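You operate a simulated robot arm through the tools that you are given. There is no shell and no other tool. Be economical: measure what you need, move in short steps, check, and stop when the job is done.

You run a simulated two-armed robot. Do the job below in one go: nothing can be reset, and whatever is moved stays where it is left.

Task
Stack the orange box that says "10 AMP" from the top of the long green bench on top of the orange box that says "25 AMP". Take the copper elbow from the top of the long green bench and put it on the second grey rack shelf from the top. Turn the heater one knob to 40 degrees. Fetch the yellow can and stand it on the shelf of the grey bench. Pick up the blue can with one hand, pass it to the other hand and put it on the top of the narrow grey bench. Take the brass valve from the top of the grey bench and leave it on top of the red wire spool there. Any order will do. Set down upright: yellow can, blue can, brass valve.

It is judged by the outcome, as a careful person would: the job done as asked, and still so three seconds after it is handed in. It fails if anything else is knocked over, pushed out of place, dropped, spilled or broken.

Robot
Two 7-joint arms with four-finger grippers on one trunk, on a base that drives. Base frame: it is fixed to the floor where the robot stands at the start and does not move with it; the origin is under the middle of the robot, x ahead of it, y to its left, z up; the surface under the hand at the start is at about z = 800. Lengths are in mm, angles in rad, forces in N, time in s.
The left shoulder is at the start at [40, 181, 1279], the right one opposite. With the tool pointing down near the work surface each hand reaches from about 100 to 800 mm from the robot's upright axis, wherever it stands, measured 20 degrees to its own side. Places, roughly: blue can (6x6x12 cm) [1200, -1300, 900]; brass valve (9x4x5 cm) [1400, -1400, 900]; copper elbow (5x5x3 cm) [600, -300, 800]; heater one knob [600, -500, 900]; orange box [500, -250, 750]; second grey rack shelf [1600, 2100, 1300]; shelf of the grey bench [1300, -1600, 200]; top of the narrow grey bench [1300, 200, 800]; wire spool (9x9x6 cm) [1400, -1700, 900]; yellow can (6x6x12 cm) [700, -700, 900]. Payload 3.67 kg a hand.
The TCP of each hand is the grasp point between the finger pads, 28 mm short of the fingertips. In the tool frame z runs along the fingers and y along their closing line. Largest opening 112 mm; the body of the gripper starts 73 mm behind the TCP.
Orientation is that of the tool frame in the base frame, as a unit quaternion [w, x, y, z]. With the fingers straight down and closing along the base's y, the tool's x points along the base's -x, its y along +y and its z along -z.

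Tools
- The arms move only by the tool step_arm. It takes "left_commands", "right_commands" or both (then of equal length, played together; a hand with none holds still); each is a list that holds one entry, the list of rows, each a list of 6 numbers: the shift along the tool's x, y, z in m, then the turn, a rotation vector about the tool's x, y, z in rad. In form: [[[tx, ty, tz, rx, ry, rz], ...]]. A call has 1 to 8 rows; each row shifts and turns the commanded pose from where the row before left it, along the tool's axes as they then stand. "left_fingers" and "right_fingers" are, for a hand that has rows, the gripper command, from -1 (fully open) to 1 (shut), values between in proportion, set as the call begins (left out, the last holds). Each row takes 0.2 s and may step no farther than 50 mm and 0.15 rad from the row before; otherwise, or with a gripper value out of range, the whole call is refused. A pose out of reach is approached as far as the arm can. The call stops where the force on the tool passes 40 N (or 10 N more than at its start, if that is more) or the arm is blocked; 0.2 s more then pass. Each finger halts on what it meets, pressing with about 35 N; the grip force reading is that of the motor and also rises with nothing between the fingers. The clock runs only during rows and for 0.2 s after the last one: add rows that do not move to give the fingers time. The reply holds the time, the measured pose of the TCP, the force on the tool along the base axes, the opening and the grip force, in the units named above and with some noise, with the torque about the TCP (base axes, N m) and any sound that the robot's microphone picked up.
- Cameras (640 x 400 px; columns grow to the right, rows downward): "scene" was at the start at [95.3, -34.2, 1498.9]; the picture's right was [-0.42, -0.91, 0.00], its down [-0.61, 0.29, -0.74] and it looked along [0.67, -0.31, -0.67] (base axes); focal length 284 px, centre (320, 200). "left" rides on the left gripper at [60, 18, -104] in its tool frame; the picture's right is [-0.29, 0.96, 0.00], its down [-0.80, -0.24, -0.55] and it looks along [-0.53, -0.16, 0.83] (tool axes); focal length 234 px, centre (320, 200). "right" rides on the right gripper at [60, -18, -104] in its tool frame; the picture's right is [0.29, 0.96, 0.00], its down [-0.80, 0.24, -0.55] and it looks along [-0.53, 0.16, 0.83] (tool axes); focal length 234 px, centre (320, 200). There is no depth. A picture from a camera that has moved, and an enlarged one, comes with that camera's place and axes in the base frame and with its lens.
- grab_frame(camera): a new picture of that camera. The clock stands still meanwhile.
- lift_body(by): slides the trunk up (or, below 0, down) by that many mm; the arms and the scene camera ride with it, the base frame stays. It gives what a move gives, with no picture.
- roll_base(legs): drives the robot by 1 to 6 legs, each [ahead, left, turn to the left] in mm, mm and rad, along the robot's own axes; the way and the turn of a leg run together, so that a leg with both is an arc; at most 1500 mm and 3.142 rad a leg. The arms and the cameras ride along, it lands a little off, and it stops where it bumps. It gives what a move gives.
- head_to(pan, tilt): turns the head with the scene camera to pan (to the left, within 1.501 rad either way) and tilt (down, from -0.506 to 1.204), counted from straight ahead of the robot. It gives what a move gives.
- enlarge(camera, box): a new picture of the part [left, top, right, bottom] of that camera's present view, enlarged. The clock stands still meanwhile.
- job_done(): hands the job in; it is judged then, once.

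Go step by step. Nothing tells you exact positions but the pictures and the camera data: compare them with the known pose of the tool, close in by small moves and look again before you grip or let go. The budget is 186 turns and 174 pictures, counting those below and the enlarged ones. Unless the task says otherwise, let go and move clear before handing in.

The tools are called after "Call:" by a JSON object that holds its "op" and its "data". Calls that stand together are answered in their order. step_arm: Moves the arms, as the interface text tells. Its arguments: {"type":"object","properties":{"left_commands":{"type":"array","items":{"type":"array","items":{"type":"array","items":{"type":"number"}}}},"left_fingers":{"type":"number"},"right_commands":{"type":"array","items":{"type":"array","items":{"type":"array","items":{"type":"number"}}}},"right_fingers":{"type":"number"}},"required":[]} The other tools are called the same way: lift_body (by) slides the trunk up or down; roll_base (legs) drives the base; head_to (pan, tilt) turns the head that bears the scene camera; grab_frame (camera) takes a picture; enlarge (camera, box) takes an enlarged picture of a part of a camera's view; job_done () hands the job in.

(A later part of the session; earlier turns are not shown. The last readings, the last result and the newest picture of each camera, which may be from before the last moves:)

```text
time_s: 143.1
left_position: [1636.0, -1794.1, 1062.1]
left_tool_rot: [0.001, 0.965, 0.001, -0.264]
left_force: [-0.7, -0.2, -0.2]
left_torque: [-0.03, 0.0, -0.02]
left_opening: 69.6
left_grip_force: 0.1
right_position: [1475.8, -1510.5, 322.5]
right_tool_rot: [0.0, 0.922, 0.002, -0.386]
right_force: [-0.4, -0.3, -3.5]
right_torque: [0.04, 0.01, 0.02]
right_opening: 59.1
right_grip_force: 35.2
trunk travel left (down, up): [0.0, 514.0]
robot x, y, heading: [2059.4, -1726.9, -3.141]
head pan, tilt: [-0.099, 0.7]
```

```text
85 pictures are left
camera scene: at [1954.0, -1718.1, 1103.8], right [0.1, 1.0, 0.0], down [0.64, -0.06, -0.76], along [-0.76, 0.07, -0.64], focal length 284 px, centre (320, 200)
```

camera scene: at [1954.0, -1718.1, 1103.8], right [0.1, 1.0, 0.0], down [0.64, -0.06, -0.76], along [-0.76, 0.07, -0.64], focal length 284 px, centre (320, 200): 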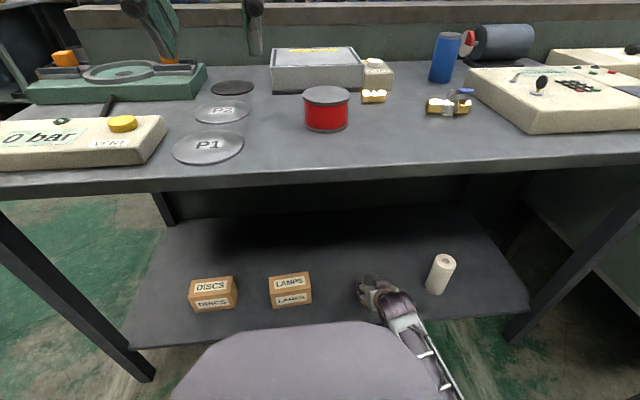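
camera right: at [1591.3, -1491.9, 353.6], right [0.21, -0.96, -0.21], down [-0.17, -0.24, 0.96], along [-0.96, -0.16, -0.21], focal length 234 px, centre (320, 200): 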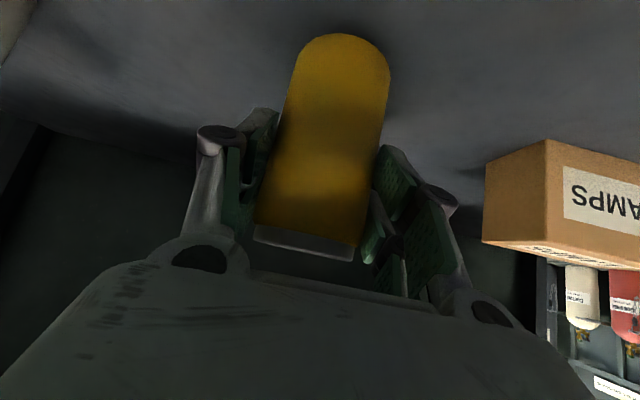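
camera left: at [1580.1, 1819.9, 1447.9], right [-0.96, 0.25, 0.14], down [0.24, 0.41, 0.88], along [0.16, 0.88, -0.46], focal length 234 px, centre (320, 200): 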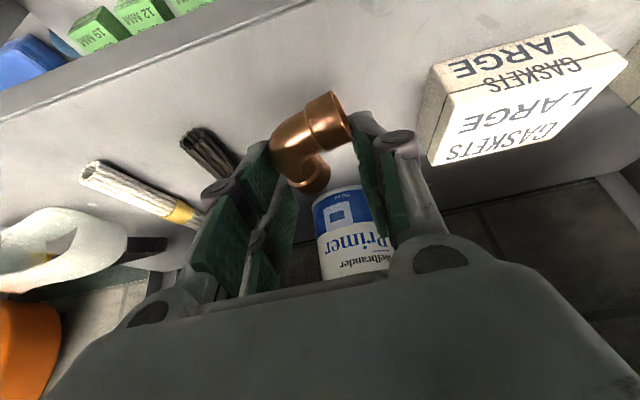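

The can is over the shelf between the LAMPS box and the roll. I go a bit further in and lower until contact.

Call:
{"op": "step_arm", "data": {"right_commands": [[[-0.021, 0, 0.021, 0, 0, 0], [0.0125, 0, 0.0125, 0, 0, 0], [0.009, 0, 0.009, 0, 0, 0], [0.0035, 0, 0.0035, 0, 0, 0]]]}}

Call:
{"op": "step_arm", "data": {"right_commands": [[[0.0014, 0, 0.0014, 0, 0, 0], [0.0014, 0, 0.0014, 0, 0, 0], [0.0014, 0, 0.0014, 0, 0, 0]]]}}

Call:
{"op": "grab_frame", "data": {"camera": "right"}}

```text
time_s: 144.1
left_position: [1638.8, -1795.6, 1062.5]
left_tool_rot: [0.0, 0.964, 0.0, -0.265]
left_force: [-0.6, -0.6, 0.0]
left_torque: [-0.03, -0.01, -0.04]
left_opening: 70.1
left_grip_force: 0.1
right_position: [1442.1, -1512.1, 298.0]
right_tool_rot: [0.001, 0.92, 0.003, -0.393]
right_force: [-1.3, -0.1, 30.4]
right_torque: [0.23, 0.41, 0.23]
right_opening: 59.3
right_grip_force: 35.1
trunk travel left (down, up): [0.0, 514.0]
robot x, y, heading: [2061.5, -1730.7, -3.144]
head pan, tilt: [-0.099, 0.7]
```

```text
time_s: 144.9
left_position: [1639.1, -1795.5, 1063.8]
left_tool_rot: [-0.001, 0.964, 0.001, -0.265]
left_force: [0.1, 0.7, 0.0]
left_torque: [-0.02, 0.0, 0.03]
left_opening: 70.2
left_grip_force: 0.0
right_position: [1443.3, -1512.2, 288.5]
right_tool_rot: [0.001, 0.921, 0.003, -0.39]
right_force: [-4.2, -1.7, 29.0]
right_torque: [0.04, 0.45, 0.08]
right_opening: 59.0
right_grip_force: 35.4
trunk travel left (down, up): [0.0, 514.0]
robot x, y, heading: [2057.3, -1727.4, -3.133]
head pan, tilt: [-0.099, 0.7]
```

```text
84 pictures are left
camera right: at [1559.7, -1492.9, 317.4], right [0.2, -0.96, -0.21], down [-0.16, -0.24, 0.96], along [-0.97, -0.16, -0.2], focal length 234 px, centre (320, 200)
```

right: 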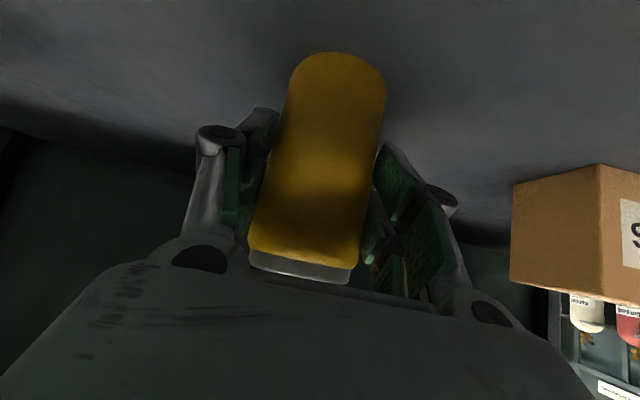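

The can is on the shelf. I relieve the pressing force, then open.

Call:
{"op": "step_arm", "data": {"right_commands": [[[-0.0025, 0, -0.0025, 0, 0, 0], [-0.0015, 0, -0.0015, 0, 0, 0], [0, 0, 0, 0, 0, 0]]]}}

Call:
{"op": "grab_frame", "data": {"camera": "right"}}

```text
time_s: 145.7
left_position: [1637.4, -1794.3, 1063.0]
left_tool_rot: [0.0, 0.965, 0.001, -0.264]
left_force: [0.1, -0.3, -0.1]
left_torque: [-0.07, 0.01, -0.01]
left_opening: 70.0
left_grip_force: 0.0
right_position: [1446.8, -1511.5, 287.5]
right_tool_rot: [0.0, 0.923, 0.002, -0.385]
right_force: [-3.9, -0.4, 9.8]
right_torque: [-0.11, 0.75, 0.03]
right_opening: 58.8
right_grip_force: 35.3
trunk travel left (down, up): [0.0, 514.0]
robot x, y, heading: [2055.5, -1728.7, -3.142]
head pan, tilt: [-0.099, 0.7]
```

```text
83 pictures are left
camera right: at [1562.2, -1492.5, 318.7], right [0.21, -0.96, -0.21], down [-0.17, -0.24, 0.96], along [-0.96, -0.16, -0.21], focal length 234 px, centre (320, 200)
```

right: 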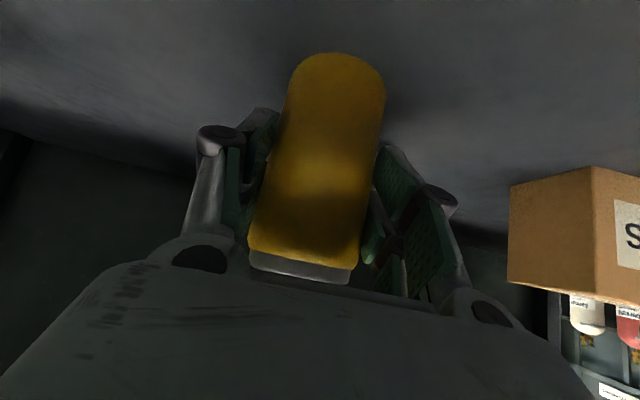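

I open and withdraw along the tool axis.

Call:
{"op": "step_arm", "data": {"right_commands": [[[0, 0, 0, 0, 0, 0], [0, 0, 0, 0, 0, 0], [0, 0, -0.02, 0, 0, 0], [0, 0, -0.04, 0, 0, 0], [0, 0, -0.045, 0, 0, 0], [0, 0, -0.045, 0, 0, 0]]], "right_fingers": -0.7}}

Call:
{"op": "grab_frame", "data": {"camera": "right"}}

Call:
{"op": "grab_frame", "data": {"camera": "scene"}}

```text
time_s: 147.1
left_position: [1636.1, -1794.1, 1063.3]
left_tool_rot: [0.001, 0.965, 0.001, -0.264]
left_force: [0.2, -0.6, 0.9]
left_torque: [-0.02, 0.02, 0.01]
left_opening: 70.1
left_grip_force: 0.0
right_position: [1554.0, -1510.8, 394.6]
right_tool_rot: [0.001, 0.922, 0.002, -0.386]
right_force: [-0.4, -0.2, 0.8]
right_torque: [0.01, 0.0, 0.0]
right_opening: 95.3
right_grip_force: 0.0
trunk travel left (down, up): [0.0, 514.0]
robot x, y, heading: [2060.9, -1727.1, -3.135]
head pan, tilt: [-0.099, 0.7]
```

```text
82 pictures are left
camera right: at [1668.9, -1491.5, 425.4], right [0.21, -0.96, -0.21], down [-0.16, -0.24, 0.96], along [-0.96, -0.16, -0.21], focal length 234 px, centre (320, 200)
```

right: 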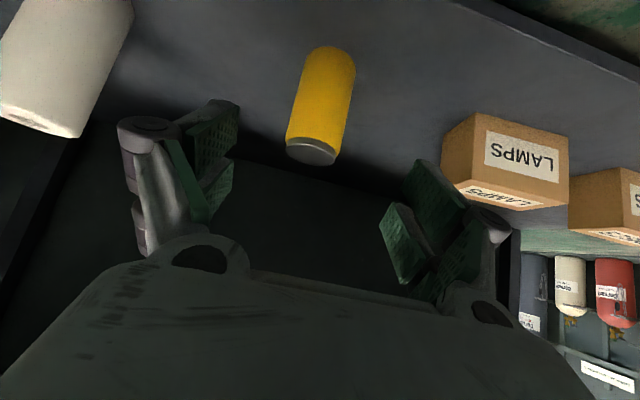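

```text
81 pictures are left
camera scene: at [1955.0, -1718.3, 1103.9], right [0.1, 1.0, 0.0], down [0.64, -0.06, -0.77], along [-0.76, 0.07, -0.64], focal length 284 px, centre (320, 200)
```

scene: 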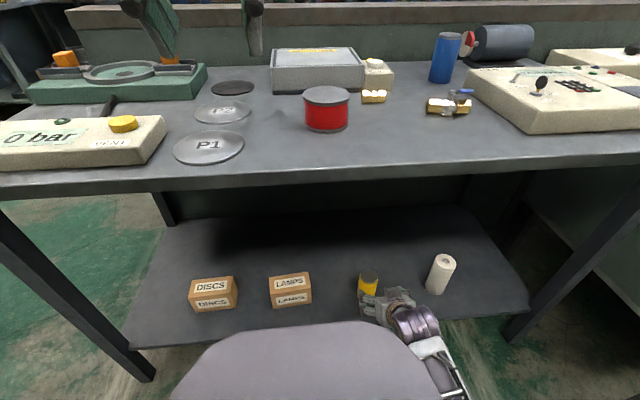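

The yellow can stands upright on the shelf. I back off, raise the trunk, lift the right hand, and reposition at y≈-1420 for the valve.

Call:
{"op": "roll_base", "data": {"legs": [[-260, 0, 0], [0, -310, 0]]}}

Call:
{"op": "lift_body", "data": {"by": 400}}

Call:
{"op": "step_arm", "data": {"right_commands": [[[-0.0318, -0.01, -0.0318, 0, 0, 0], [-0.0318, -0.01, -0.0318, 0, 0, 0], [-0.0318, -0.01, -0.0318, 0, 0, 0], [-0.0318, -0.01, -0.0318, 0, 0, 0], [-0.0318, -0.01, -0.0318, 0, 0, 0], [-0.0318, -0.01, -0.0318, 0, 0, 0], [-0.0318, -0.01, -0.0318, 0, 0, 0]]], "left_commands": [[[0.01, 0, 0.0173, 0, 0.131, 0], [0, 0, 0, 0, 0.131, 0], [0, 0, 0, 0, 0.131, 0], [0, 0, 0, 0, 0.131, 0], [0, 0, 0.045, 0, 0, 0], [0, 0, 0.045, 0, 0, 0], [0, 0, 0.045, 0, 0, 0]]]}}

Call:
{"op": "head_to", "data": {"pan": 0.0, "tilt": 0.6}}

Call:
{"op": "grab_frame", "data": {"camera": "scene"}}

```text
time_s: 150.7
left_position: [1891.5, -1485.7, 1062.9]
left_tool_rot: [0.0, 0.964, 0.002, -0.265]
left_force: [-0.6, 0.8, 0.5]
left_torque: [0.0, 0.02, 0.05]
left_opening: 70.0
left_grip_force: 0.0
right_position: [1806.8, -1202.1, 394.9]
right_tool_rot: [0.002, 0.922, 0.003, -0.386]
right_force: [0.1, 0.7, 0.6]
right_torque: [-0.01, 0.02, 0.04]
right_opening: 95.1
right_grip_force: 0.1
trunk travel left (down, up): [0.0, 514.0]
robot x, y, heading: [2316.8, -1420.7, -3.136]
head pan, tilt: [-0.099, 0.7]
```

```text
time_s: 154.6
left_position: [1891.1, -1487.9, 1461.2]
left_tool_rot: [0.001, 0.965, 0.003, -0.264]
left_force: [-0.2, 0.1, 0.1]
left_torque: [0.0, -0.05, 0.01]
left_opening: 69.9
left_grip_force: 0.0
right_position: [1807.8, -1202.5, 793.4]
right_tool_rot: [0.001, 0.922, 0.003, -0.386]
right_force: [-0.6, 0.8, 0.2]
right_torque: [0.03, -0.03, 0.01]
right_opening: 95.3
right_grip_force: 0.1
trunk travel left (down, up): [-400.0, 114.0]
robot x, y, heading: [2315.3, -1420.7, -3.143]
head pan, tilt: [-0.099, 0.7]
```

```text
time_s: 156.2
left_position: [1889.4, -1485.6, 1305.7]
left_tool_rot: [-0.001, 1.0, 0.002, -0.004]
left_force: [0.1, -0.5, -0.7]
left_torque: [0.0, 0.0, -0.01]
left_opening: 69.8
left_grip_force: 0.1
right_position: [1807.9, -1133.5, 1106.8]
right_tool_rot: [0.001, 0.923, 0.004, -0.386]
right_force: [0.0, -0.3, 0.3]
right_torque: [0.02, -0.02, 0.02]
right_opening: 95.3
right_grip_force: 0.0
trunk travel left (down, up): [-400.0, 114.0]
robot x, y, heading: [2315.6, -1416.4, -3.135]
head pan, tilt: [-0.099, 0.7]
```

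```text
time_s: 156.8
left_position: [1888.8, -1486.7, 1305.6]
left_tool_rot: [-0.001, 1.0, 0.002, -0.005]
left_force: [-0.6, 1.0, 0.3]
left_torque: [-0.01, 0.0, 0.02]
left_opening: 69.9
left_grip_force: 0.0
right_position: [1807.9, -1134.0, 1107.2]
right_tool_rot: [0.002, 0.922, 0.004, -0.386]
right_force: [0.2, -0.6, 0.0]
right_torque: [-0.01, -0.02, 0.02]
right_opening: 95.2
right_grip_force: 0.1
trunk travel left (down, up): [-400.0, 114.0]
robot x, y, heading: [2318.5, -1416.9, -3.138]
head pan, tilt: [0.0, 0.6]
```

```text
80 pictures are left
camera scene: at [2205.9, -1418.7, 1511.0], right [0.0, 1.0, 0.0], down [0.57, 0.0, -0.82], along [-0.82, 0.0, -0.57], focal length 284 px, centre (320, 200)
```

scene: 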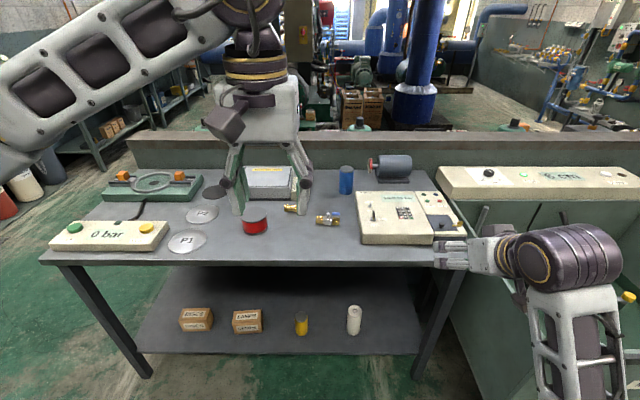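

The yellow can is confirmed standing. I yaw the left hand 90° so the fingers close across the valve, and drive closer.

Call:
{"op": "step_arm", "data": {"left_commands": [[[0, 0, 0, 0, 0, 0.15], [0, 0, 0, 0, 0, 0.15], [0, 0, 0, 0, 0, 0.15], [0, 0, 0, 0, 0, 0.15], [0, 0, 0, 0, 0, 0.15], [0, 0, 0, 0, 0, 0.15], [0, 0, 0, 0, 0, 0.15], [0, 0, 0, 0, 0, 0.15]]]}}

Call:
{"op": "step_arm", "data": {"left_commands": [[[0, 0, 0.04, 0, 0, 0.15], [0, 0, 0.04, 0, 0, 0.15], [0, 0, 0.04, 0, 0, 0.07], [0, 0, 0.04, 0, 0, 0]]]}}

Call:
{"op": "roll_base", "data": {"legs": [[290, 0, 0]]}}

Call:
{"op": "grab_frame", "data": {"camera": "left"}}

Call:
{"op": "grab_frame", "data": {"camera": "scene"}}

```text
time_s: 158.6
left_position: [1889.3, -1487.0, 1306.1]
left_tool_rot: [0.003, 0.826, -0.564, -0.004]
left_force: [-0.7, 0.2, 0.0]
left_torque: [0.0, -0.01, -0.02]
left_opening: 69.9
left_grip_force: 0.1
right_position: [1808.6, -1133.0, 1107.4]
right_tool_rot: [0.001, 0.922, 0.004, -0.386]
right_force: [-0.5, -0.2, -1.1]
right_torque: [0.0, -0.02, -0.01]
right_opening: 95.2
right_grip_force: 0.1
trunk travel left (down, up): [-400.0, 114.0]
robot x, y, heading: [2316.9, -1420.5, -3.131]
head pan, tilt: [0.0, 0.6]
```

```text
time_s: 159.6
left_position: [1965.2, -1459.0, 1212.9]
left_tool_rot: [0.004, 0.711, -0.703, -0.004]
left_force: [0.1, 0.4, -0.3]
left_torque: [0.0, 0.0, 0.0]
left_opening: 70.0
left_grip_force: 0.1
left hand out of reach, approached as far as the arm can: row 1, 2, 3, 4
right_position: [1808.0, -1134.6, 1107.7]
right_tool_rot: [0.0, 0.923, 0.003, -0.386]
right_force: [0.0, 0.2, 0.3]
right_torque: [0.0, 0.04, 0.01]
right_opening: 95.2
right_grip_force: 0.1
trunk travel left (down, up): [-400.0, 114.0]
robot x, y, heading: [2314.4, -1420.7, -3.137]
head pan, tilt: [0.0, 0.6]
```

```text
time_s: 161.7
left_position: [1673.3, -1460.5, 1213.5]
left_tool_rot: [0.004, 0.711, -0.703, -0.004]
left_force: [0.6, 0.4, 0.6]
left_torque: [0.03, 0.03, 0.02]
left_opening: 70.2
left_grip_force: 0.0
right_position: [1516.6, -1135.0, 1107.7]
right_tool_rot: [0.001, 0.923, 0.003, -0.386]
right_force: [-0.7, 0.1, -1.1]
right_torque: [-0.01, -0.02, 0.01]
right_opening: 95.3
right_grip_force: 0.0
trunk travel left (down, up): [-400.0, 114.0]
robot x, y, heading: [2025.9, -1419.4, -3.135]
head pan, tilt: [0.0, 0.6]
```

```text
79 pictures are left
camera left: at [1656.6, -1520.3, 1316.2], right [-0.96, 0.28, 0.01], down [0.24, 0.8, 0.55], along [0.14, 0.53, -0.83], focal length 234 px, centre (320, 200)
```

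left: 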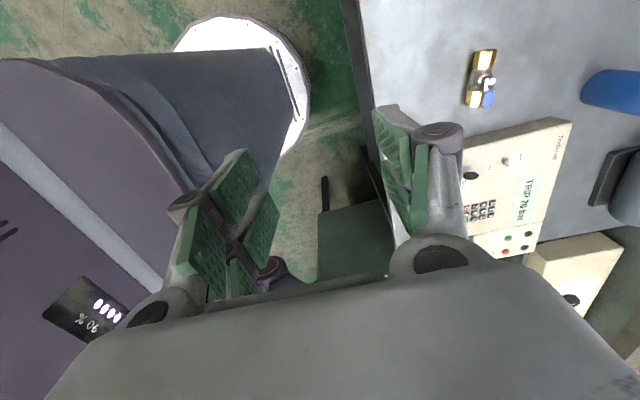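

```text
78 pictures are left
camera scene: at [1914.1, -1420.2, 1511.1], right [-0.01, 1.0, 0.0], down [0.56, 0.0, -0.83], along [-0.83, 0.0, -0.56], focal length 284 px, centre (320, 200)
```

scene: 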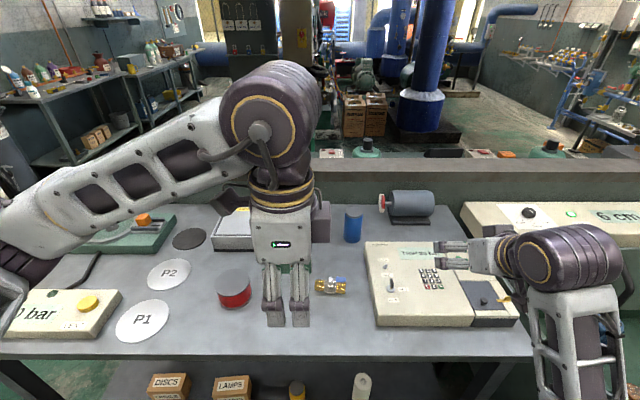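

The valve lies along y near (1405,-1396). I move the left hand above it.

Call:
{"op": "step_arm", "data": {"left_commands": [[[-0.008, 0.033, 0.025, 0, 0, 0], [-0.008, 0.033, 0.025, 0, 0, 0], [-0.008, 0.033, 0.025, 0, 0, 0], [-0.008, 0.033, 0.025, 0, 0, 0], [-0.008, 0.033, 0.025, 0, 0, 0], [-0.008, 0.033, 0.025, 0, 0, 0], [-0.008, 0.033, 0.025, 0, 0, 0], [-0.008, 0.033, 0.025, 0, 0, 0]]], "left_fingers": -0.4}}

Call:
{"op": "grab_frame", "data": {"camera": "left"}}

Call:
{"op": "enlarge", "data": {"camera": "scene", "box": [200, 200, 400, 325]}}

```text
time_s: 163.5
left_position: [1672.3, -1460.5, 1212.3]
left_tool_rot: [0.004, 0.711, -0.704, -0.004]
left_force: [-0.1, 0.4, -0.2]
left_torque: [-0.01, 0.01, -0.02]
left_opening: 78.2
left_grip_force: 0.1
left hand out of reach, approached as far as the arm can: row 1, 2, 3, 4, 5, 6, 7, 8
right_position: [1515.6, -1135.9, 1107.2]
right_tool_rot: [0.001, 0.922, 0.002, -0.386]
right_force: [0.1, -0.8, 0.7]
right_torque: [0.01, -0.01, 0.0]
right_opening: 95.4
right_grip_force: 0.0
trunk travel left (down, up): [-400.0, 114.0]
robot x, y, heading: [2022.6, -1416.0, -3.137]
head pan, tilt: [0.0, 0.6]
```

```text
77 pictures are left
camera left: at [1656.0, -1520.3, 1316.0], right [-0.96, 0.28, 0.01], down [0.24, 0.8, 0.55], along [0.15, 0.53, -0.83], focal length 234 px, centre (320, 200)
```

left: 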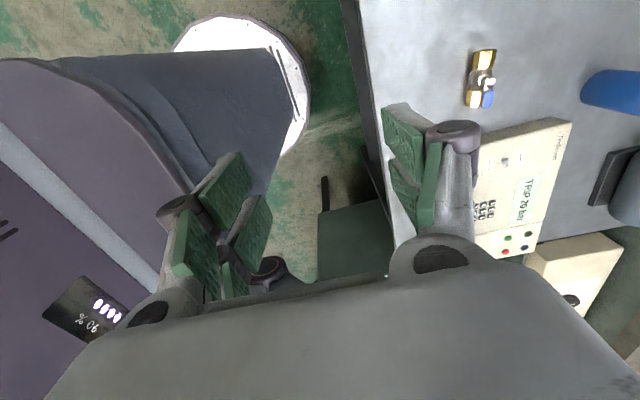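

```text
3.20 times, centred on (300, 262) of scene
camera zoom: at [1913.4, -1420.2, 1511.0], right [-0.01, 1.0, 0.0], down [0.57, 0.0, -0.82], along [-0.82, 0.0, -0.57], focal length 909 px, centre (384, 0)
```

zoom: 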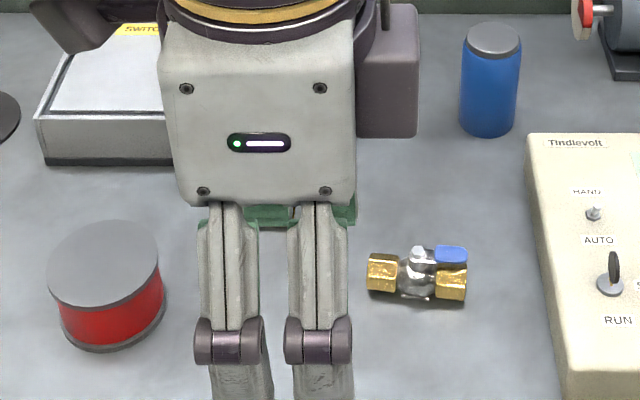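

The wrist is at a joint limit at this yaw. I rotate back the other way.

Call:
{"op": "step_arm", "data": {"left_commands": [[[0, 0, 0, 0, 0, -0.15], [0, 0, 0, 0, 0, -0.15], [0, 0, 0, 0, 0, -0.15], [0, 0, 0, 0, 0, -0.15], [0, 0, 0, 0, 0, -0.15], [0, 0, 0, 0, 0, -0.15], [0, 0, 0, 0, 0, -0.15], [0, 0, 0, 0, 0, -0.15]]]}}

Call:
{"op": "step_arm", "data": {"left_commands": [[[0, 0, 0, 0, 0, -0.15], [0, 0, 0, 0, 0, -0.15], [0, 0, 0, 0, 0, -0.15], [0, 0, 0, 0, 0, -0.15], [0, 0, 0, 0, 0, -0.15], [0, 0, 0, 0, 0, -0.15], [0, 0, 0, 0, 0, -0.15], [0, 0, 0, 0, 0, -0.15]]]}}

```text
time_s: 165.3
left_position: [1673.6, -1459.8, 1212.2]
left_tool_rot: [0.001, 0.984, -0.178, -0.005]
left_force: [0.1, 0.8, -0.5]
left_torque: [0.02, 0.01, -0.01]
left_opening: 78.5
left_grip_force: 0.1
right_position: [1515.4, -1135.9, 1106.8]
right_tool_rot: [0.002, 0.922, 0.003, -0.387]
right_force: [-0.1, -0.2, 0.2]
right_torque: [0.0, -0.02, 0.02]
right_opening: 95.2
right_grip_force: 0.1
trunk travel left (down, up): [-400.0, 114.0]
robot x, y, heading: [2022.9, -1419.8, -3.133]
head pan, tilt: [0.0, 0.6]
```

```text
time_s: 167.1
left_position: [1674.1, -1458.5, 1212.2]
left_tool_rot: [-0.002, 0.913, 0.408, -0.004]
left_force: [-0.3, 0.5, -0.5]
left_torque: [-0.03, 0.0, 0.02]
left_opening: 78.3
left_grip_force: 0.0
right_position: [1516.9, -1136.0, 1107.9]
right_tool_rot: [0.001, 0.922, 0.002, -0.387]
right_force: [-0.3, -0.7, 0.1]
right_torque: [0.01, 0.0, 0.03]
right_opening: 95.0
right_grip_force: 0.0
trunk travel left (down, up): [-400.0, 114.0]
robot x, y, heading: [2021.1, -1422.5, -3.139]
head pan, tilt: [0.0, 0.6]
```

Call:
{"op": "step_arm", "data": {"left_commands": [[[0, 0, 0, 0, 0, -0.15], [0, 0, 0, 0, 0, -0.15], [0, 0, 0, 0, 0, -0.15], [0, 0, 0, 0, 0, -0.15], [0, 0, 0, 0, 0, -0.13], [0, -0.04, 0, 0, 0, 0], [0, -0.04, 0, 0, 0, 0]]]}}

```text
time_s: 168.7
left_position: [1592.3, -1460.7, 1213.1]
left_tool_rot: [-0.003, 0.708, 0.707, -0.004]
left_force: [-0.3, -0.3, -0.1]
left_torque: [0.02, -0.02, -0.01]
left_opening: 78.3
left_grip_force: 0.1
right_position: [1514.5, -1136.1, 1106.6]
right_tool_rot: [0.002, 0.922, 0.004, -0.386]
right_force: [-0.3, -0.8, -0.8]
right_torque: [-0.01, -0.01, 0.0]
right_opening: 95.2
right_grip_force: 0.0
trunk travel left (down, up): [-400.0, 114.0]
robot x, y, heading: [2022.6, -1423.1, -3.137]
head pan, tilt: [0.0, 0.6]
```

That yaw works (fingers close along x). I move above the valve.

Call:
{"op": "step_arm", "data": {"left_commands": [[[0.011, -0.03, 0.035, 0, 0, 0], [0.011, -0.03, 0.035, 0, 0, 0], [0.011, -0.03, 0.035, 0, 0, 0], [0.011, -0.03, 0.035, 0, 0, 0], [0.011, -0.03, 0.035, 0, 0, 0], [0.011, -0.03, 0.035, 0, 0, 0]]]}}

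Call:
{"op": "grab_frame", "data": {"camera": "left"}}

Call:
{"op": "grab_frame", "data": {"camera": "scene"}}

```text
time_s: 170.1
left_position: [1409.7, -1393.0, 1003.8]
left_tool_rot: [-0.003, 0.708, 0.706, -0.004]
left_force: [-1.4, -0.1, -0.6]
left_torque: [0.01, -0.03, -0.02]
left_opening: 78.5
left_grip_force: 0.1
right_position: [1515.5, -1135.3, 1105.9]
right_tool_rot: [0.001, 0.923, 0.003, -0.385]
right_force: [-0.2, 0.6, -0.6]
right_torque: [-0.01, -0.03, 0.02]
right_opening: 95.3
right_grip_force: 0.1
trunk travel left (down, up): [-400.0, 114.0]
robot x, y, heading: [2024.2, -1418.7, -3.135]
head pan, tilt: [0.0, 0.6]
```

```text
75 pictures are left
camera left: at [1428.2, -1333.2, 1106.2], right [0.96, -0.29, -0.01], down [-0.24, -0.8, 0.56], along [-0.17, -0.53, -0.83], focal length 234 px, centre (320, 200)
```

left: 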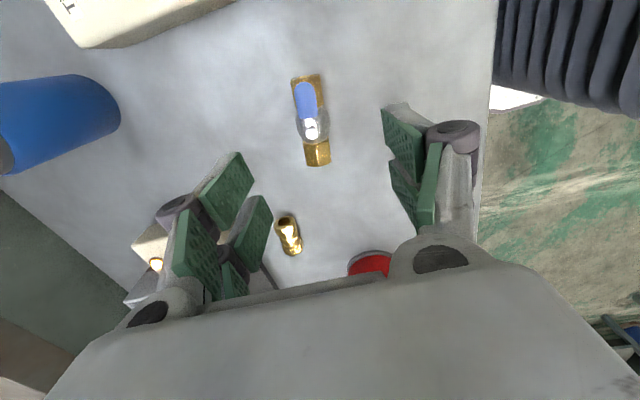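

```text
74 pictures are left
camera scene: at [1912.1, -1419.1, 1510.9], right [-0.01, 1.0, 0.0], down [0.57, 0.0, -0.82], along [-0.82, 0.0, -0.57], focal length 284 px, centre (320, 200)
```

scene: 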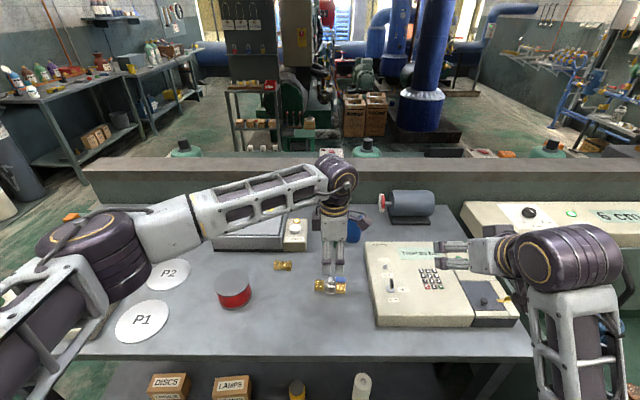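

The valve centre is about (1401,-1391), rotated about 10° from y. I adjust and descend partway.

Call:
{"op": "step_arm", "data": {"left_commands": [[[0.002, -0.009, 0.03, 0, 0, 0.085], [0, 0, 0.035, 0, 0, 0.085], [0, 0, 0.025, 0, 0, 0]]]}}

Call:
{"op": "grab_frame", "data": {"camera": "left"}}

Call:
{"op": "enlarge", "data": {"camera": "scene", "box": [270, 220, 390, 310]}}

```text
time_s: 170.9
left_position: [1401.3, -1391.5, 915.1]
left_tool_rot: [-0.003, 0.765, 0.644, -0.004]
left_force: [-0.4, 0.6, 0.1]
left_torque: [-0.02, -0.01, -0.04]
left_opening: 78.1
left_grip_force: 0.0
right_position: [1515.7, -1134.7, 1107.5]
right_tool_rot: [0.002, 0.923, 0.004, -0.386]
right_force: [0.3, 0.3, 1.1]
right_torque: [0.0, 0.0, 0.0]
right_opening: 95.3
right_grip_force: 0.1
trunk travel left (down, up): [-400.0, 114.0]
robot x, y, heading: [2022.9, -1420.3, -3.141]
head pan, tilt: [0.0, 0.6]
```

```text
73 pictures are left
camera left: at [1429.6, -1335.5, 1017.7], right [0.89, -0.45, -0.01], down [-0.37, -0.74, 0.56], along [-0.26, -0.5, -0.83], focal length 234 px, centre (320, 200)
```

left: 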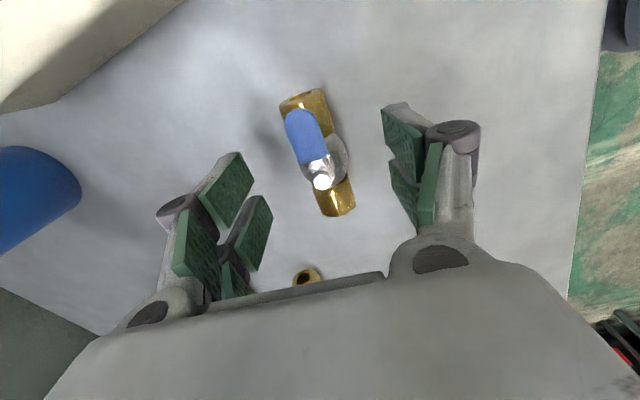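

```text
4.44 times, centred on (330, 265) of scene
camera zoom: at [1913.7, -1420.3, 1511.1], right [-0.01, 1.0, 0.0], down [0.57, 0.0, -0.82], along [-0.82, 0.0, -0.57], focal length 1262 px, centre (276, -89)
```

zoom: 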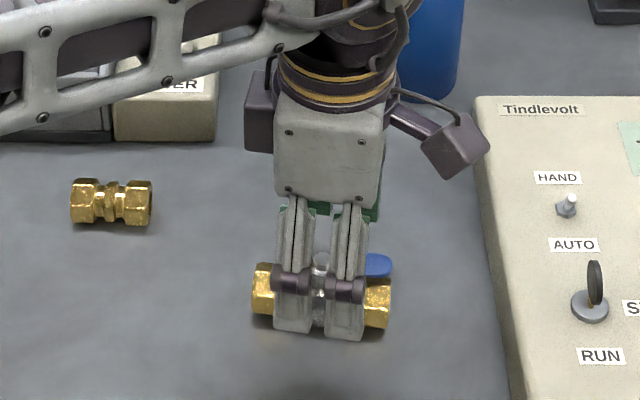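

The gripper is aligned and centred on the valve. I descend and close.

Call:
{"op": "step_arm", "data": {"left_commands": [[[0, 0, 0.012, 0, 0, 0], [0, 0, 0.008, 0, 0, 0], [0, 0, 0, 0, 0, 0]]]}}

Call:
{"op": "step_arm", "data": {"left_commands": [[[0, 0, 0, 0, 0, 0], [0, 0, 0, 0, 0, 0], [0, 0, 0, 0, 0, 0]]], "left_fingers": 1}}

Call:
{"op": "grab_frame", "data": {"camera": "left"}}

```text
time_s: 171.7
left_position: [1400.6, -1391.9, 894.0]
left_tool_rot: [-0.003, 0.765, 0.644, -0.005]
left_force: [-0.7, -0.2, 0.2]
left_torque: [0.0, 0.0, -0.02]
left_opening: 78.7
left_grip_force: 0.0
right_position: [1516.0, -1134.9, 1107.1]
right_tool_rot: [0.002, 0.923, 0.004, -0.386]
right_force: [0.0, -1.1, -0.1]
right_torque: [0.06, 0.02, 0.0]
right_opening: 95.1
right_grip_force: 0.1
trunk travel left (down, up): [-400.0, 114.0]
robot x, y, heading: [2024.1, -1422.7, -3.138]
head pan, tilt: [0.0, 0.6]
```

```text
time_s: 172.5
left_position: [1400.9, -1391.2, 896.1]
left_tool_rot: [-0.004, 0.766, 0.643, -0.004]
left_force: [0.7, -1.3, -1.3]
left_torque: [-0.02, 0.01, 0.0]
left_opening: 32.3
left_grip_force: 34.8
right_position: [1516.3, -1135.6, 1106.3]
right_tool_rot: [0.001, 0.923, 0.003, -0.385]
right_force: [-0.5, 0.0, 0.1]
right_torque: [-0.01, 0.01, -0.03]
right_opening: 95.2
right_grip_force: 0.0
trunk travel left (down, up): [-400.0, 114.0]
robot x, y, heading: [2023.3, -1419.8, -3.137]
head pan, tilt: [0.0, 0.6]
```

```text
71 pictures are left
camera left: at [1429.5, -1335.2, 997.9], right [0.89, -0.45, -0.01], down [-0.37, -0.74, 0.56], along [-0.26, -0.5, -0.83], focal length 234 px, centre (320, 200)
```

left: 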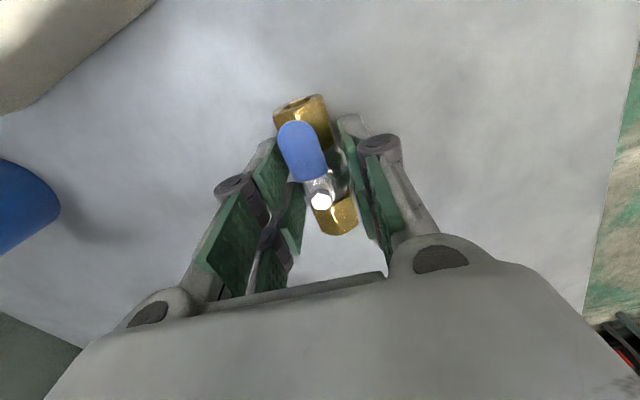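

Valve gripped (32 mm). I lift and carry it over the spool (top centre about (1437,-1651), z≈916).

Call:
{"op": "step_arm", "data": {"left_commands": [[[0, 0, -0.04, 0, 0, 0], [0, 0, -0.045, 0, 0, 0], [0, 0, -0.03, 0, 0, 0]]]}}

Call:
{"op": "step_arm", "data": {"left_commands": [[[-0.0417, 0.0131, 0, 0, 0, 0], [-0.0417, 0.0131, 0, 0, 0, 0], [-0.0417, 0.0131, 0, 0, 0, 0], [-0.0417, 0.0131, 0, 0, 0, 0], [-0.0417, 0.0131, 0, 0, 0, 0], [-0.0417, 0.0131, 0, 0, 0, 0]]]}}

Call:
{"op": "grab_frame", "data": {"camera": "left"}}

Call:
{"op": "enlarge", "data": {"camera": "scene", "box": [160, 200, 320, 320]}}

```text
time_s: 173.3
left_position: [1401.7, -1390.1, 1008.7]
left_tool_rot: [-0.003, 0.766, 0.643, -0.004]
left_force: [0.0, -0.5, -2.8]
left_torque: [0.0, 0.03, 0.0]
left_opening: 32.3
left_grip_force: 34.0
right_position: [1515.5, -1135.3, 1107.4]
right_tool_rot: [0.0, 0.923, 0.003, -0.386]
right_force: [0.0, -0.4, 0.2]
right_torque: [0.02, 0.01, 0.01]
right_opening: 95.2
right_grip_force: 0.1
trunk travel left (down, up): [-400.0, 114.0]
robot x, y, heading: [2023.0, -1421.1, -3.132]
head pan, tilt: [0.0, 0.6]
```

```text
time_s: 174.7
left_position: [1436.7, -1652.8, 1010.7]
left_tool_rot: [-0.003, 0.766, 0.643, -0.004]
left_force: [-0.7, -0.1, -1.8]
left_torque: [0.03, 0.01, 0.01]
left_opening: 32.4
left_grip_force: 35.0
right_position: [1516.8, -1135.8, 1107.6]
right_tool_rot: [0.001, 0.923, 0.004, -0.385]
right_force: [-0.2, 0.0, -0.4]
right_torque: [0.01, 0.0, -0.02]
right_opening: 95.2
right_grip_force: 0.2
trunk travel left (down, up): [-400.0, 114.0]
robot x, y, heading: [2022.3, -1419.0, -3.13]
head pan, tilt: [0.0, 0.6]
```

```text
70 pictures are left
camera left: at [1465.5, -1597.3, 1113.2], right [0.89, -0.45, -0.01], down [-0.37, -0.74, 0.56], along [-0.26, -0.49, -0.83], focal length 234 px, centre (320, 200)
```

left: 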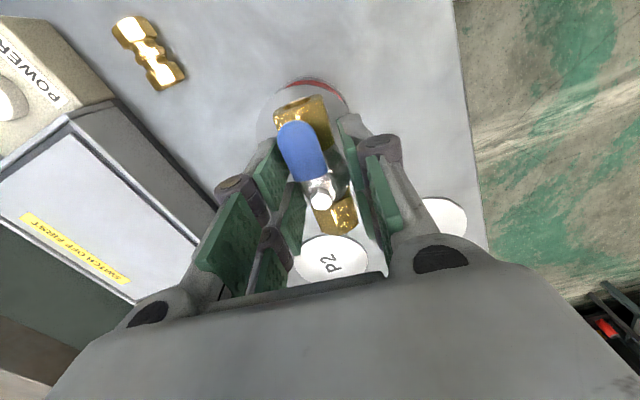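

```text
3.33 times, centred on (240, 260) of scene
camera zoom: at [1914.0, -1422.2, 1511.1], right [0.0, 1.0, 0.0], down [0.56, 0.0, -0.83], along [-0.83, 0.0, -0.56], focal length 947 px, centre (587, 0)
```

zoom: 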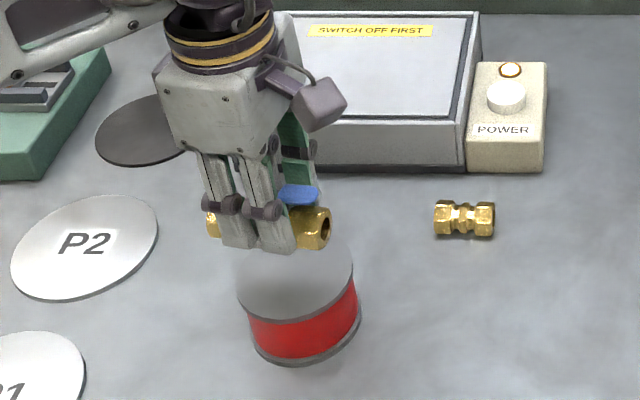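

Spool top centre refined to about (1431,-1645). I adjust and lower toward it.

Call:
{"op": "step_arm", "data": {"left_commands": [[[0.007, -0.007, 0, 0, 0, 0], [0, 0, 0.025, 0, 0, 0], [0, 0, 0.015, 0, 0, 0], [0, 0, 0.006, 0, 0, 0]]]}}

Call:
{"op": "enlarge", "data": {"camera": "scene", "box": [160, 200, 320, 320]}}

Call:
{"op": "grab_frame", "data": {"camera": "left"}}

```text
time_s: 175.7
left_position: [1428.5, -1643.2, 964.2]
left_tool_rot: [-0.004, 0.765, 0.644, -0.003]
left_force: [0.1, 0.2, -2.4]
left_torque: [0.04, -0.01, 0.0]
left_opening: 32.4
left_grip_force: 34.8
right_position: [1516.5, -1135.5, 1107.4]
right_tool_rot: [0.0, 0.923, 0.002, -0.386]
right_force: [-0.4, -0.6, -0.3]
right_torque: [-0.01, 0.01, 0.0]
right_opening: 95.1
right_grip_force: 0.1
trunk travel left (down, up): [-400.0, 114.0]
robot x, y, heading: [2025.7, -1422.6, -3.134]
head pan, tilt: [0.0, 0.6]
```

```text
3.33 times, centred on (240, 260) of scene
camera zoom: at [1913.3, -1420.5, 1511.0], right [-0.01, 1.0, 0.0], down [0.57, 0.0, -0.82], along [-0.82, 0.0, -0.57], focal length 947 px, centre (587, 0)
```

zoom: 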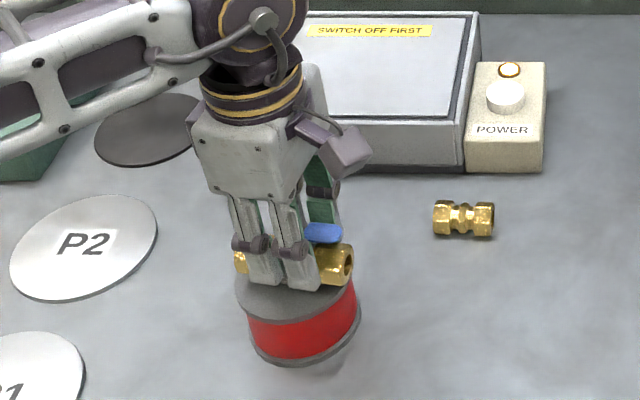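

```text
67 pictures are left
camera left: at [1459.1, -1587.4, 1067.1], right [0.89, -0.45, -0.01], down [-0.37, -0.74, 0.56], along [-0.26, -0.5, -0.83], focal length 234 px, centre (320, 200)
```

left: 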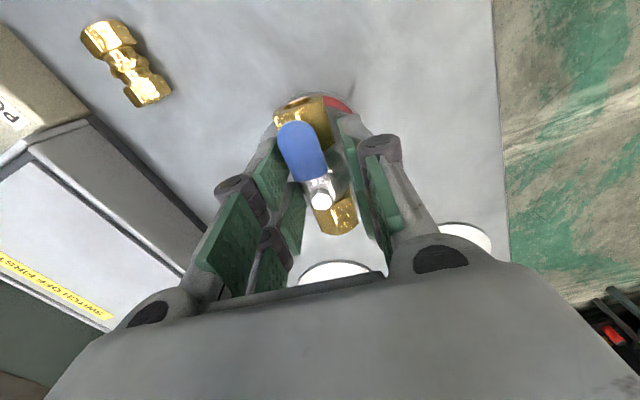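

Laterally it's centred on the spool. I lower in small steps to contact.

Call:
{"op": "step_arm", "data": {"left_commands": [[[0, 0, 0.003, 0, 0, 0], [0, 0, 0.003, 0, 0, 0], [0, 0, 0.002, 0, 0, 0]]]}}

Call:
{"op": "step_arm", "data": {"left_commands": [[[0, 0, 0.0015, 0, 0, 0], [0, 0, 0.0015, 0, 0, 0]]]}}

Call:
{"op": "enlarge", "data": {"camera": "scene", "box": [180, 230, 300, 320]}}

```text
time_s: 176.5
left_position: [1430.4, -1643.3, 955.3]
left_tool_rot: [-0.005, 0.765, 0.643, -0.004]
left_force: [-0.3, 0.2, -2.3]
left_torque: [0.02, -0.02, -0.01]
left_opening: 32.4
left_grip_force: 34.8
right_position: [1515.5, -1135.0, 1106.8]
right_tool_rot: [0.001, 0.923, 0.003, -0.385]
right_force: [-0.1, 0.3, -0.3]
right_torque: [-0.01, -0.04, -0.02]
right_opening: 95.0
right_grip_force: 0.0
trunk travel left (down, up): [-400.0, 114.0]
robot x, y, heading: [2022.4, -1422.1, -3.135]
head pan, tilt: [0.0, 0.6]
```

```text
time_s: 177.1
left_position: [1430.9, -1641.6, 956.3]
left_tool_rot: [-0.004, 0.765, 0.644, -0.005]
left_force: [-0.2, -2.6, 11.4]
left_torque: [-0.19, -0.06, 0.0]
left_opening: 32.5
left_grip_force: 35.2
right_position: [1517.3, -1134.6, 1107.5]
right_tool_rot: [0.002, 0.922, 0.003, -0.387]
right_force: [-0.2, -0.9, -0.1]
right_torque: [0.05, -0.03, -0.01]
right_opening: 95.4
right_grip_force: 0.1
trunk travel left (down, up): [-400.0, 114.0]
robot x, y, heading: [2024.5, -1421.6, -3.133]
head pan, tilt: [0.0, 0.6]
```

```text
4.44 times, centred on (240, 275) of scene
camera zoom: at [1914.9, -1420.1, 1511.3], right [-0.01, 1.0, 0.0], down [0.56, 0.0, -0.83], along [-0.83, 0.0, -0.56], focal length 1262 px, centre (676, -133)
```

zoom: 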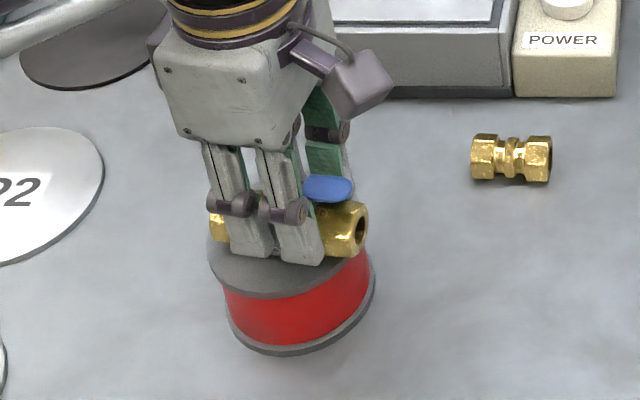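

Contact, well centred. I release and rise.

Call:
{"op": "step_arm", "data": {"left_commands": [[[0, 0, 0, 0, 0, 0], [0, 0, 0, 0, 0, 0], [0, 0, -0.02, 0, 0, 0], [0, 0, -0.04, 0, 0, 0], [0, 0, -0.045, 0, 0, 0], [0, 0, -0.045, 0, 0, 0]]], "left_fingers": -0.1}}

Call:
{"op": "enlarge", "data": {"camera": "scene", "box": [180, 230, 300, 320]}}

Call:
{"op": "grab_frame", "data": {"camera": "left"}}

```text
time_s: 178.5
left_position: [1432.9, -1642.9, 1102.9]
left_tool_rot: [-0.002, 0.766, 0.643, -0.004]
left_force: [0.3, 0.5, 0.3]
left_torque: [0.0, 0.03, 0.0]
left_opening: 61.5
left_grip_force: 0.0
right_position: [1516.1, -1133.0, 1109.5]
right_tool_rot: [0.002, 0.923, 0.004, -0.384]
right_force: [-0.1, -0.6, 0.2]
right_torque: [0.03, 0.01, -0.01]
right_opening: 94.9
right_grip_force: 0.1
trunk travel left (down, up): [-400.0, 114.0]
robot x, y, heading: [2021.1, -1418.4, -3.141]
head pan, tilt: [0.0, 0.6]
```

```text
4.44 times, centred on (240, 275) of scene
camera zoom: at [1914.0, -1419.7, 1511.1], right [-0.01, 1.0, 0.0], down [0.56, 0.0, -0.83], along [-0.83, 0.0, -0.56], focal length 1262 px, centre (676, -133)
```

zoom: 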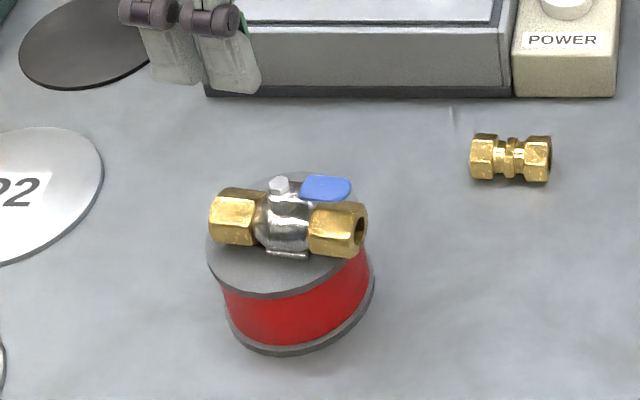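

```text
64 pictures are left
camera left: at [1462.3, -1586.8, 1205.5], right [0.89, -0.45, -0.01], down [-0.37, -0.74, 0.56], along [-0.26, -0.5, -0.83], focal length 234 px, centre (320, 200)
```

left: 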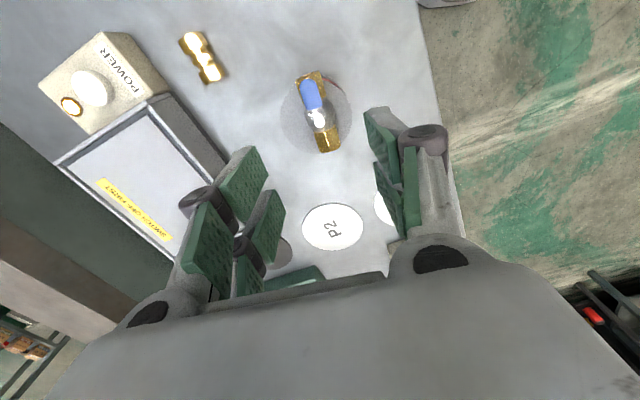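

The valve sits upright on the spool. Next is the blue can: the left hand will pick it low with a 60° pitched tool, and the right hand will take it from above. I restore the left yaw and shift right.

Call:
{"op": "step_arm", "data": {"left_commands": [[[0, 0, -0.02, 0, 0, 0.15], [0, 0, 0, 0, 0, 0.15], [0, 0, 0, 0, 0, 0.15], [0, 0, 0, 0, 0, 0.15], [0, 0, 0, 0, 0, 0.15], [0, 0, 0, 0, 0, 0.15], [0, 0, 0, 0, 0, 0.15], [0, 0, 0, 0, 0, 0.15]]], "left_fingers": -0.6}}

Call:
{"op": "step_arm", "data": {"left_commands": [[[0, 0, 0, 0, 0, 0.1], [0, 0, 0, 0, 0, 0.1], [0, 0, 0, 0, -0.15, 0], [0, 0, 0, 0, -0.15, 0], [0, 0, 0, 0, -0.15, 0], [0, 0, 0, 0, -0.15, 0], [0, 0, 0, 0, -0.15, 0], [0, 0, 0, 0, -0.15, 0]]]}}

Call:
{"op": "step_arm", "data": {"left_commands": [[[0, 0, 0, 0, -0.147, 0]]]}}

Call:
{"op": "roll_base", "data": {"legs": [[0, -190, 0]]}}

Call:
{"op": "grab_frame", "data": {"camera": "scene"}}

Call:
{"op": "grab_frame", "data": {"camera": "left"}}

```text
time_s: 180.3
left_position: [1433.4, -1642.9, 1122.9]
left_tool_rot: [0.0, 0.995, 0.097, -0.005]
left_force: [-0.3, -0.4, 0.9]
left_torque: [0.0, 0.03, 0.01]
left_opening: 89.5
left_grip_force: 0.1
right_position: [1515.2, -1134.8, 1107.9]
right_tool_rot: [0.0, 0.922, 0.002, -0.386]
right_force: [0.8, 0.2, 1.4]
right_torque: [0.04, 0.0, -0.03]
right_opening: 94.9
right_grip_force: 0.0
trunk travel left (down, up): [-400.0, 114.0]
robot x, y, heading: [2018.7, -1415.8, -3.138]
head pan, tilt: [0.0, 0.6]
```

```text
time_s: 182.1
left_position: [1433.5, -1644.7, 1123.7]
left_tool_rot: [0.0, 0.898, 0.0, -0.441]
left_force: [0.2, 0.4, -0.8]
left_torque: [-0.02, -0.01, 0.02]
left_opening: 89.6
left_grip_force: 0.1
right_position: [1516.5, -1135.6, 1107.7]
right_tool_rot: [0.001, 0.923, 0.003, -0.386]
right_force: [-0.1, -0.5, 0.2]
right_torque: [0.02, 0.01, -0.01]
right_opening: 95.2
right_grip_force: 0.1
trunk travel left (down, up): [-400.0, 114.0]
robot x, y, heading: [2020.8, -1419.1, -3.135]
head pan, tilt: [0.0, 0.6]
```

```text
time_s: 182.5
left_position: [1433.4, -1643.6, 1123.8]
left_tool_rot: [-0.001, 0.863, -0.001, -0.506]
left_force: [0.0, -0.3, -0.1]
left_torque: [0.04, -0.05, -0.04]
left_opening: 89.6
left_grip_force: 0.1
right_position: [1517.0, -1134.8, 1107.3]
right_tool_rot: [0.001, 0.923, 0.003, -0.386]
right_force: [-0.1, -0.2, 0.2]
right_torque: [-0.01, 0.01, 0.02]
right_opening: 95.2
right_grip_force: 0.0
trunk travel left (down, up): [-400.0, 114.0]
robot x, y, heading: [2018.4, -1419.7, -3.139]
head pan, tilt: [0.0, 0.6]
```

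```text
time_s: 184.1
left_position: [1430.2, -1453.1, 1122.8]
left_tool_rot: [0.0, 0.863, -0.001, -0.505]
left_force: [-0.2, 0.5, -0.2]
left_torque: [-0.01, 0.01, -0.01]
left_opening: 89.7
left_grip_force: 0.1
right_position: [1515.7, -945.8, 1108.6]
right_tool_rot: [0.001, 0.923, 0.002, -0.386]
right_force: [-0.1, 0.0, -0.6]
right_torque: [0.01, 0.01, 0.01]
right_opening: 95.2
right_grip_force: 0.1
trunk travel left (down, up): [-400.0, 114.0]
robot x, y, heading: [2021.1, -1232.0, -3.133]
head pan, tilt: [0.0, 0.6]
```

```text
63 pictures are left
camera scene: at [1912.8, -1231.8, 1511.0], right [0.0, 1.0, 0.0], down [0.57, 0.0, -0.82], along [-0.82, 0.0, -0.57], focal length 284 px, centre (320, 200)
```

scene: 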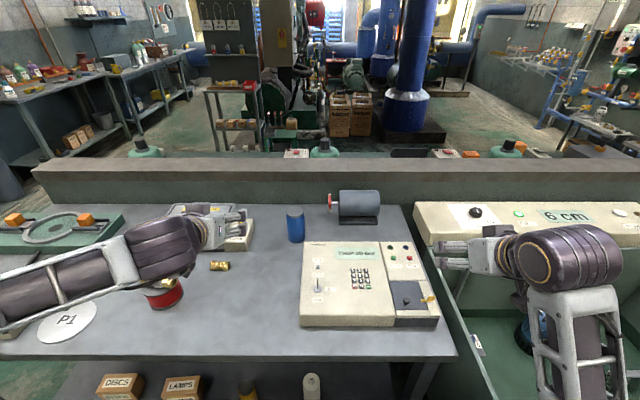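

```text
62 pictures are left
camera left: at [1550.6, -1471.8, 1120.9], right [-0.14, -0.96, 0.25], down [0.09, 0.24, 0.97], along [-0.99, 0.16, 0.05], focal length 234 px, centre (320, 200)
```

left: 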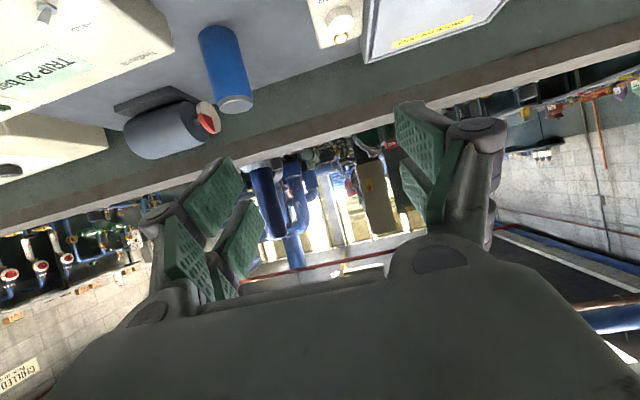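

The blue can is near (1200,-1318). I bring the left hand to a stand-off in front of it.

Call:
{"op": "step_arm", "data": {"left_commands": [[[0.0151, -0.027, 0.035, 0, 0, 0], [0.0151, -0.027, 0.035, 0, 0, 0], [0.0151, -0.027, 0.035, 0, 0, 0], [0.0151, -0.027, 0.035, 0, 0, 0], [0.0151, -0.027, 0.035, 0, 0, 0]]]}}

Call:
{"op": "grab_frame", "data": {"camera": "left"}}

Call:
{"op": "enlarge", "data": {"camera": "scene", "box": [220, 190, 380, 290]}}

```text
time_s: 185.3
left_position: [1315.3, -1316.5, 968.5]
left_tool_rot: [0.001, 0.863, -0.001, -0.505]
left_force: [-0.1, -0.2, 0.0]
left_torque: [-0.02, 0.0, 0.0]
left_opening: 89.5
left_grip_force: 0.1
right_position: [1514.7, -944.9, 1106.4]
right_tool_rot: [0.002, 0.923, 0.002, -0.385]
right_force: [-0.1, -0.3, -0.3]
right_torque: [0.03, 0.0, -0.01]
right_opening: 95.3
right_grip_force: 0.0
trunk travel left (down, up): [-400.0, 114.0]
robot x, y, heading: [2022.2, -1232.0, -3.139]
head pan, tilt: [0.0, 0.6]
```

```text
61 pictures are left
camera left: at [1434.2, -1335.5, 967.8], right [-0.14, -0.96, 0.25], down [0.09, 0.24, 0.97], along [-0.99, 0.16, 0.05], focal length 234 px, centre (320, 200)
```

left: 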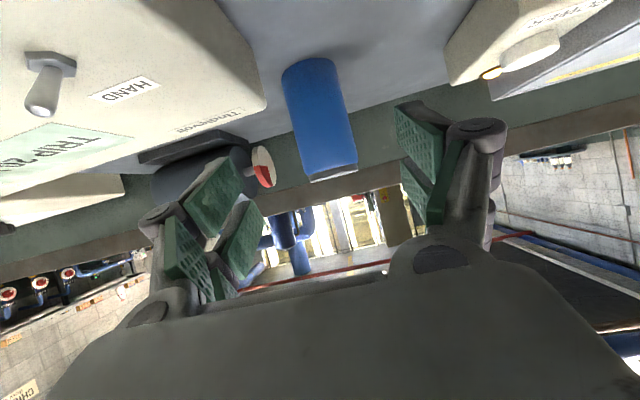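

```text
4.00 times, centred on (300, 240) of scene
camera zoom: at [1911.4, -1229.9, 1510.9], right [0.0, 1.0, 0.0], down [0.57, 0.0, -0.82], along [-0.82, 0.0, -0.57], focal length 1136 px, centre (400, 40)
```

zoom: 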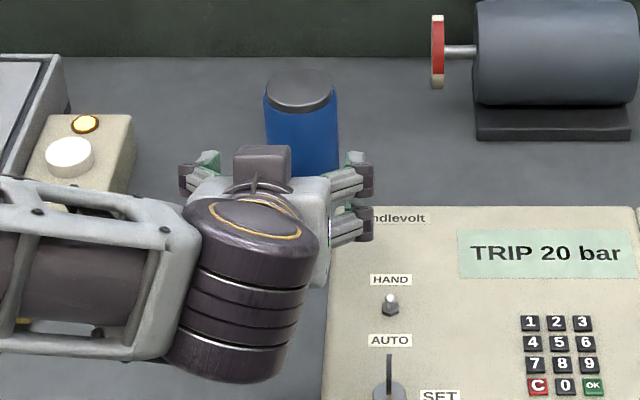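

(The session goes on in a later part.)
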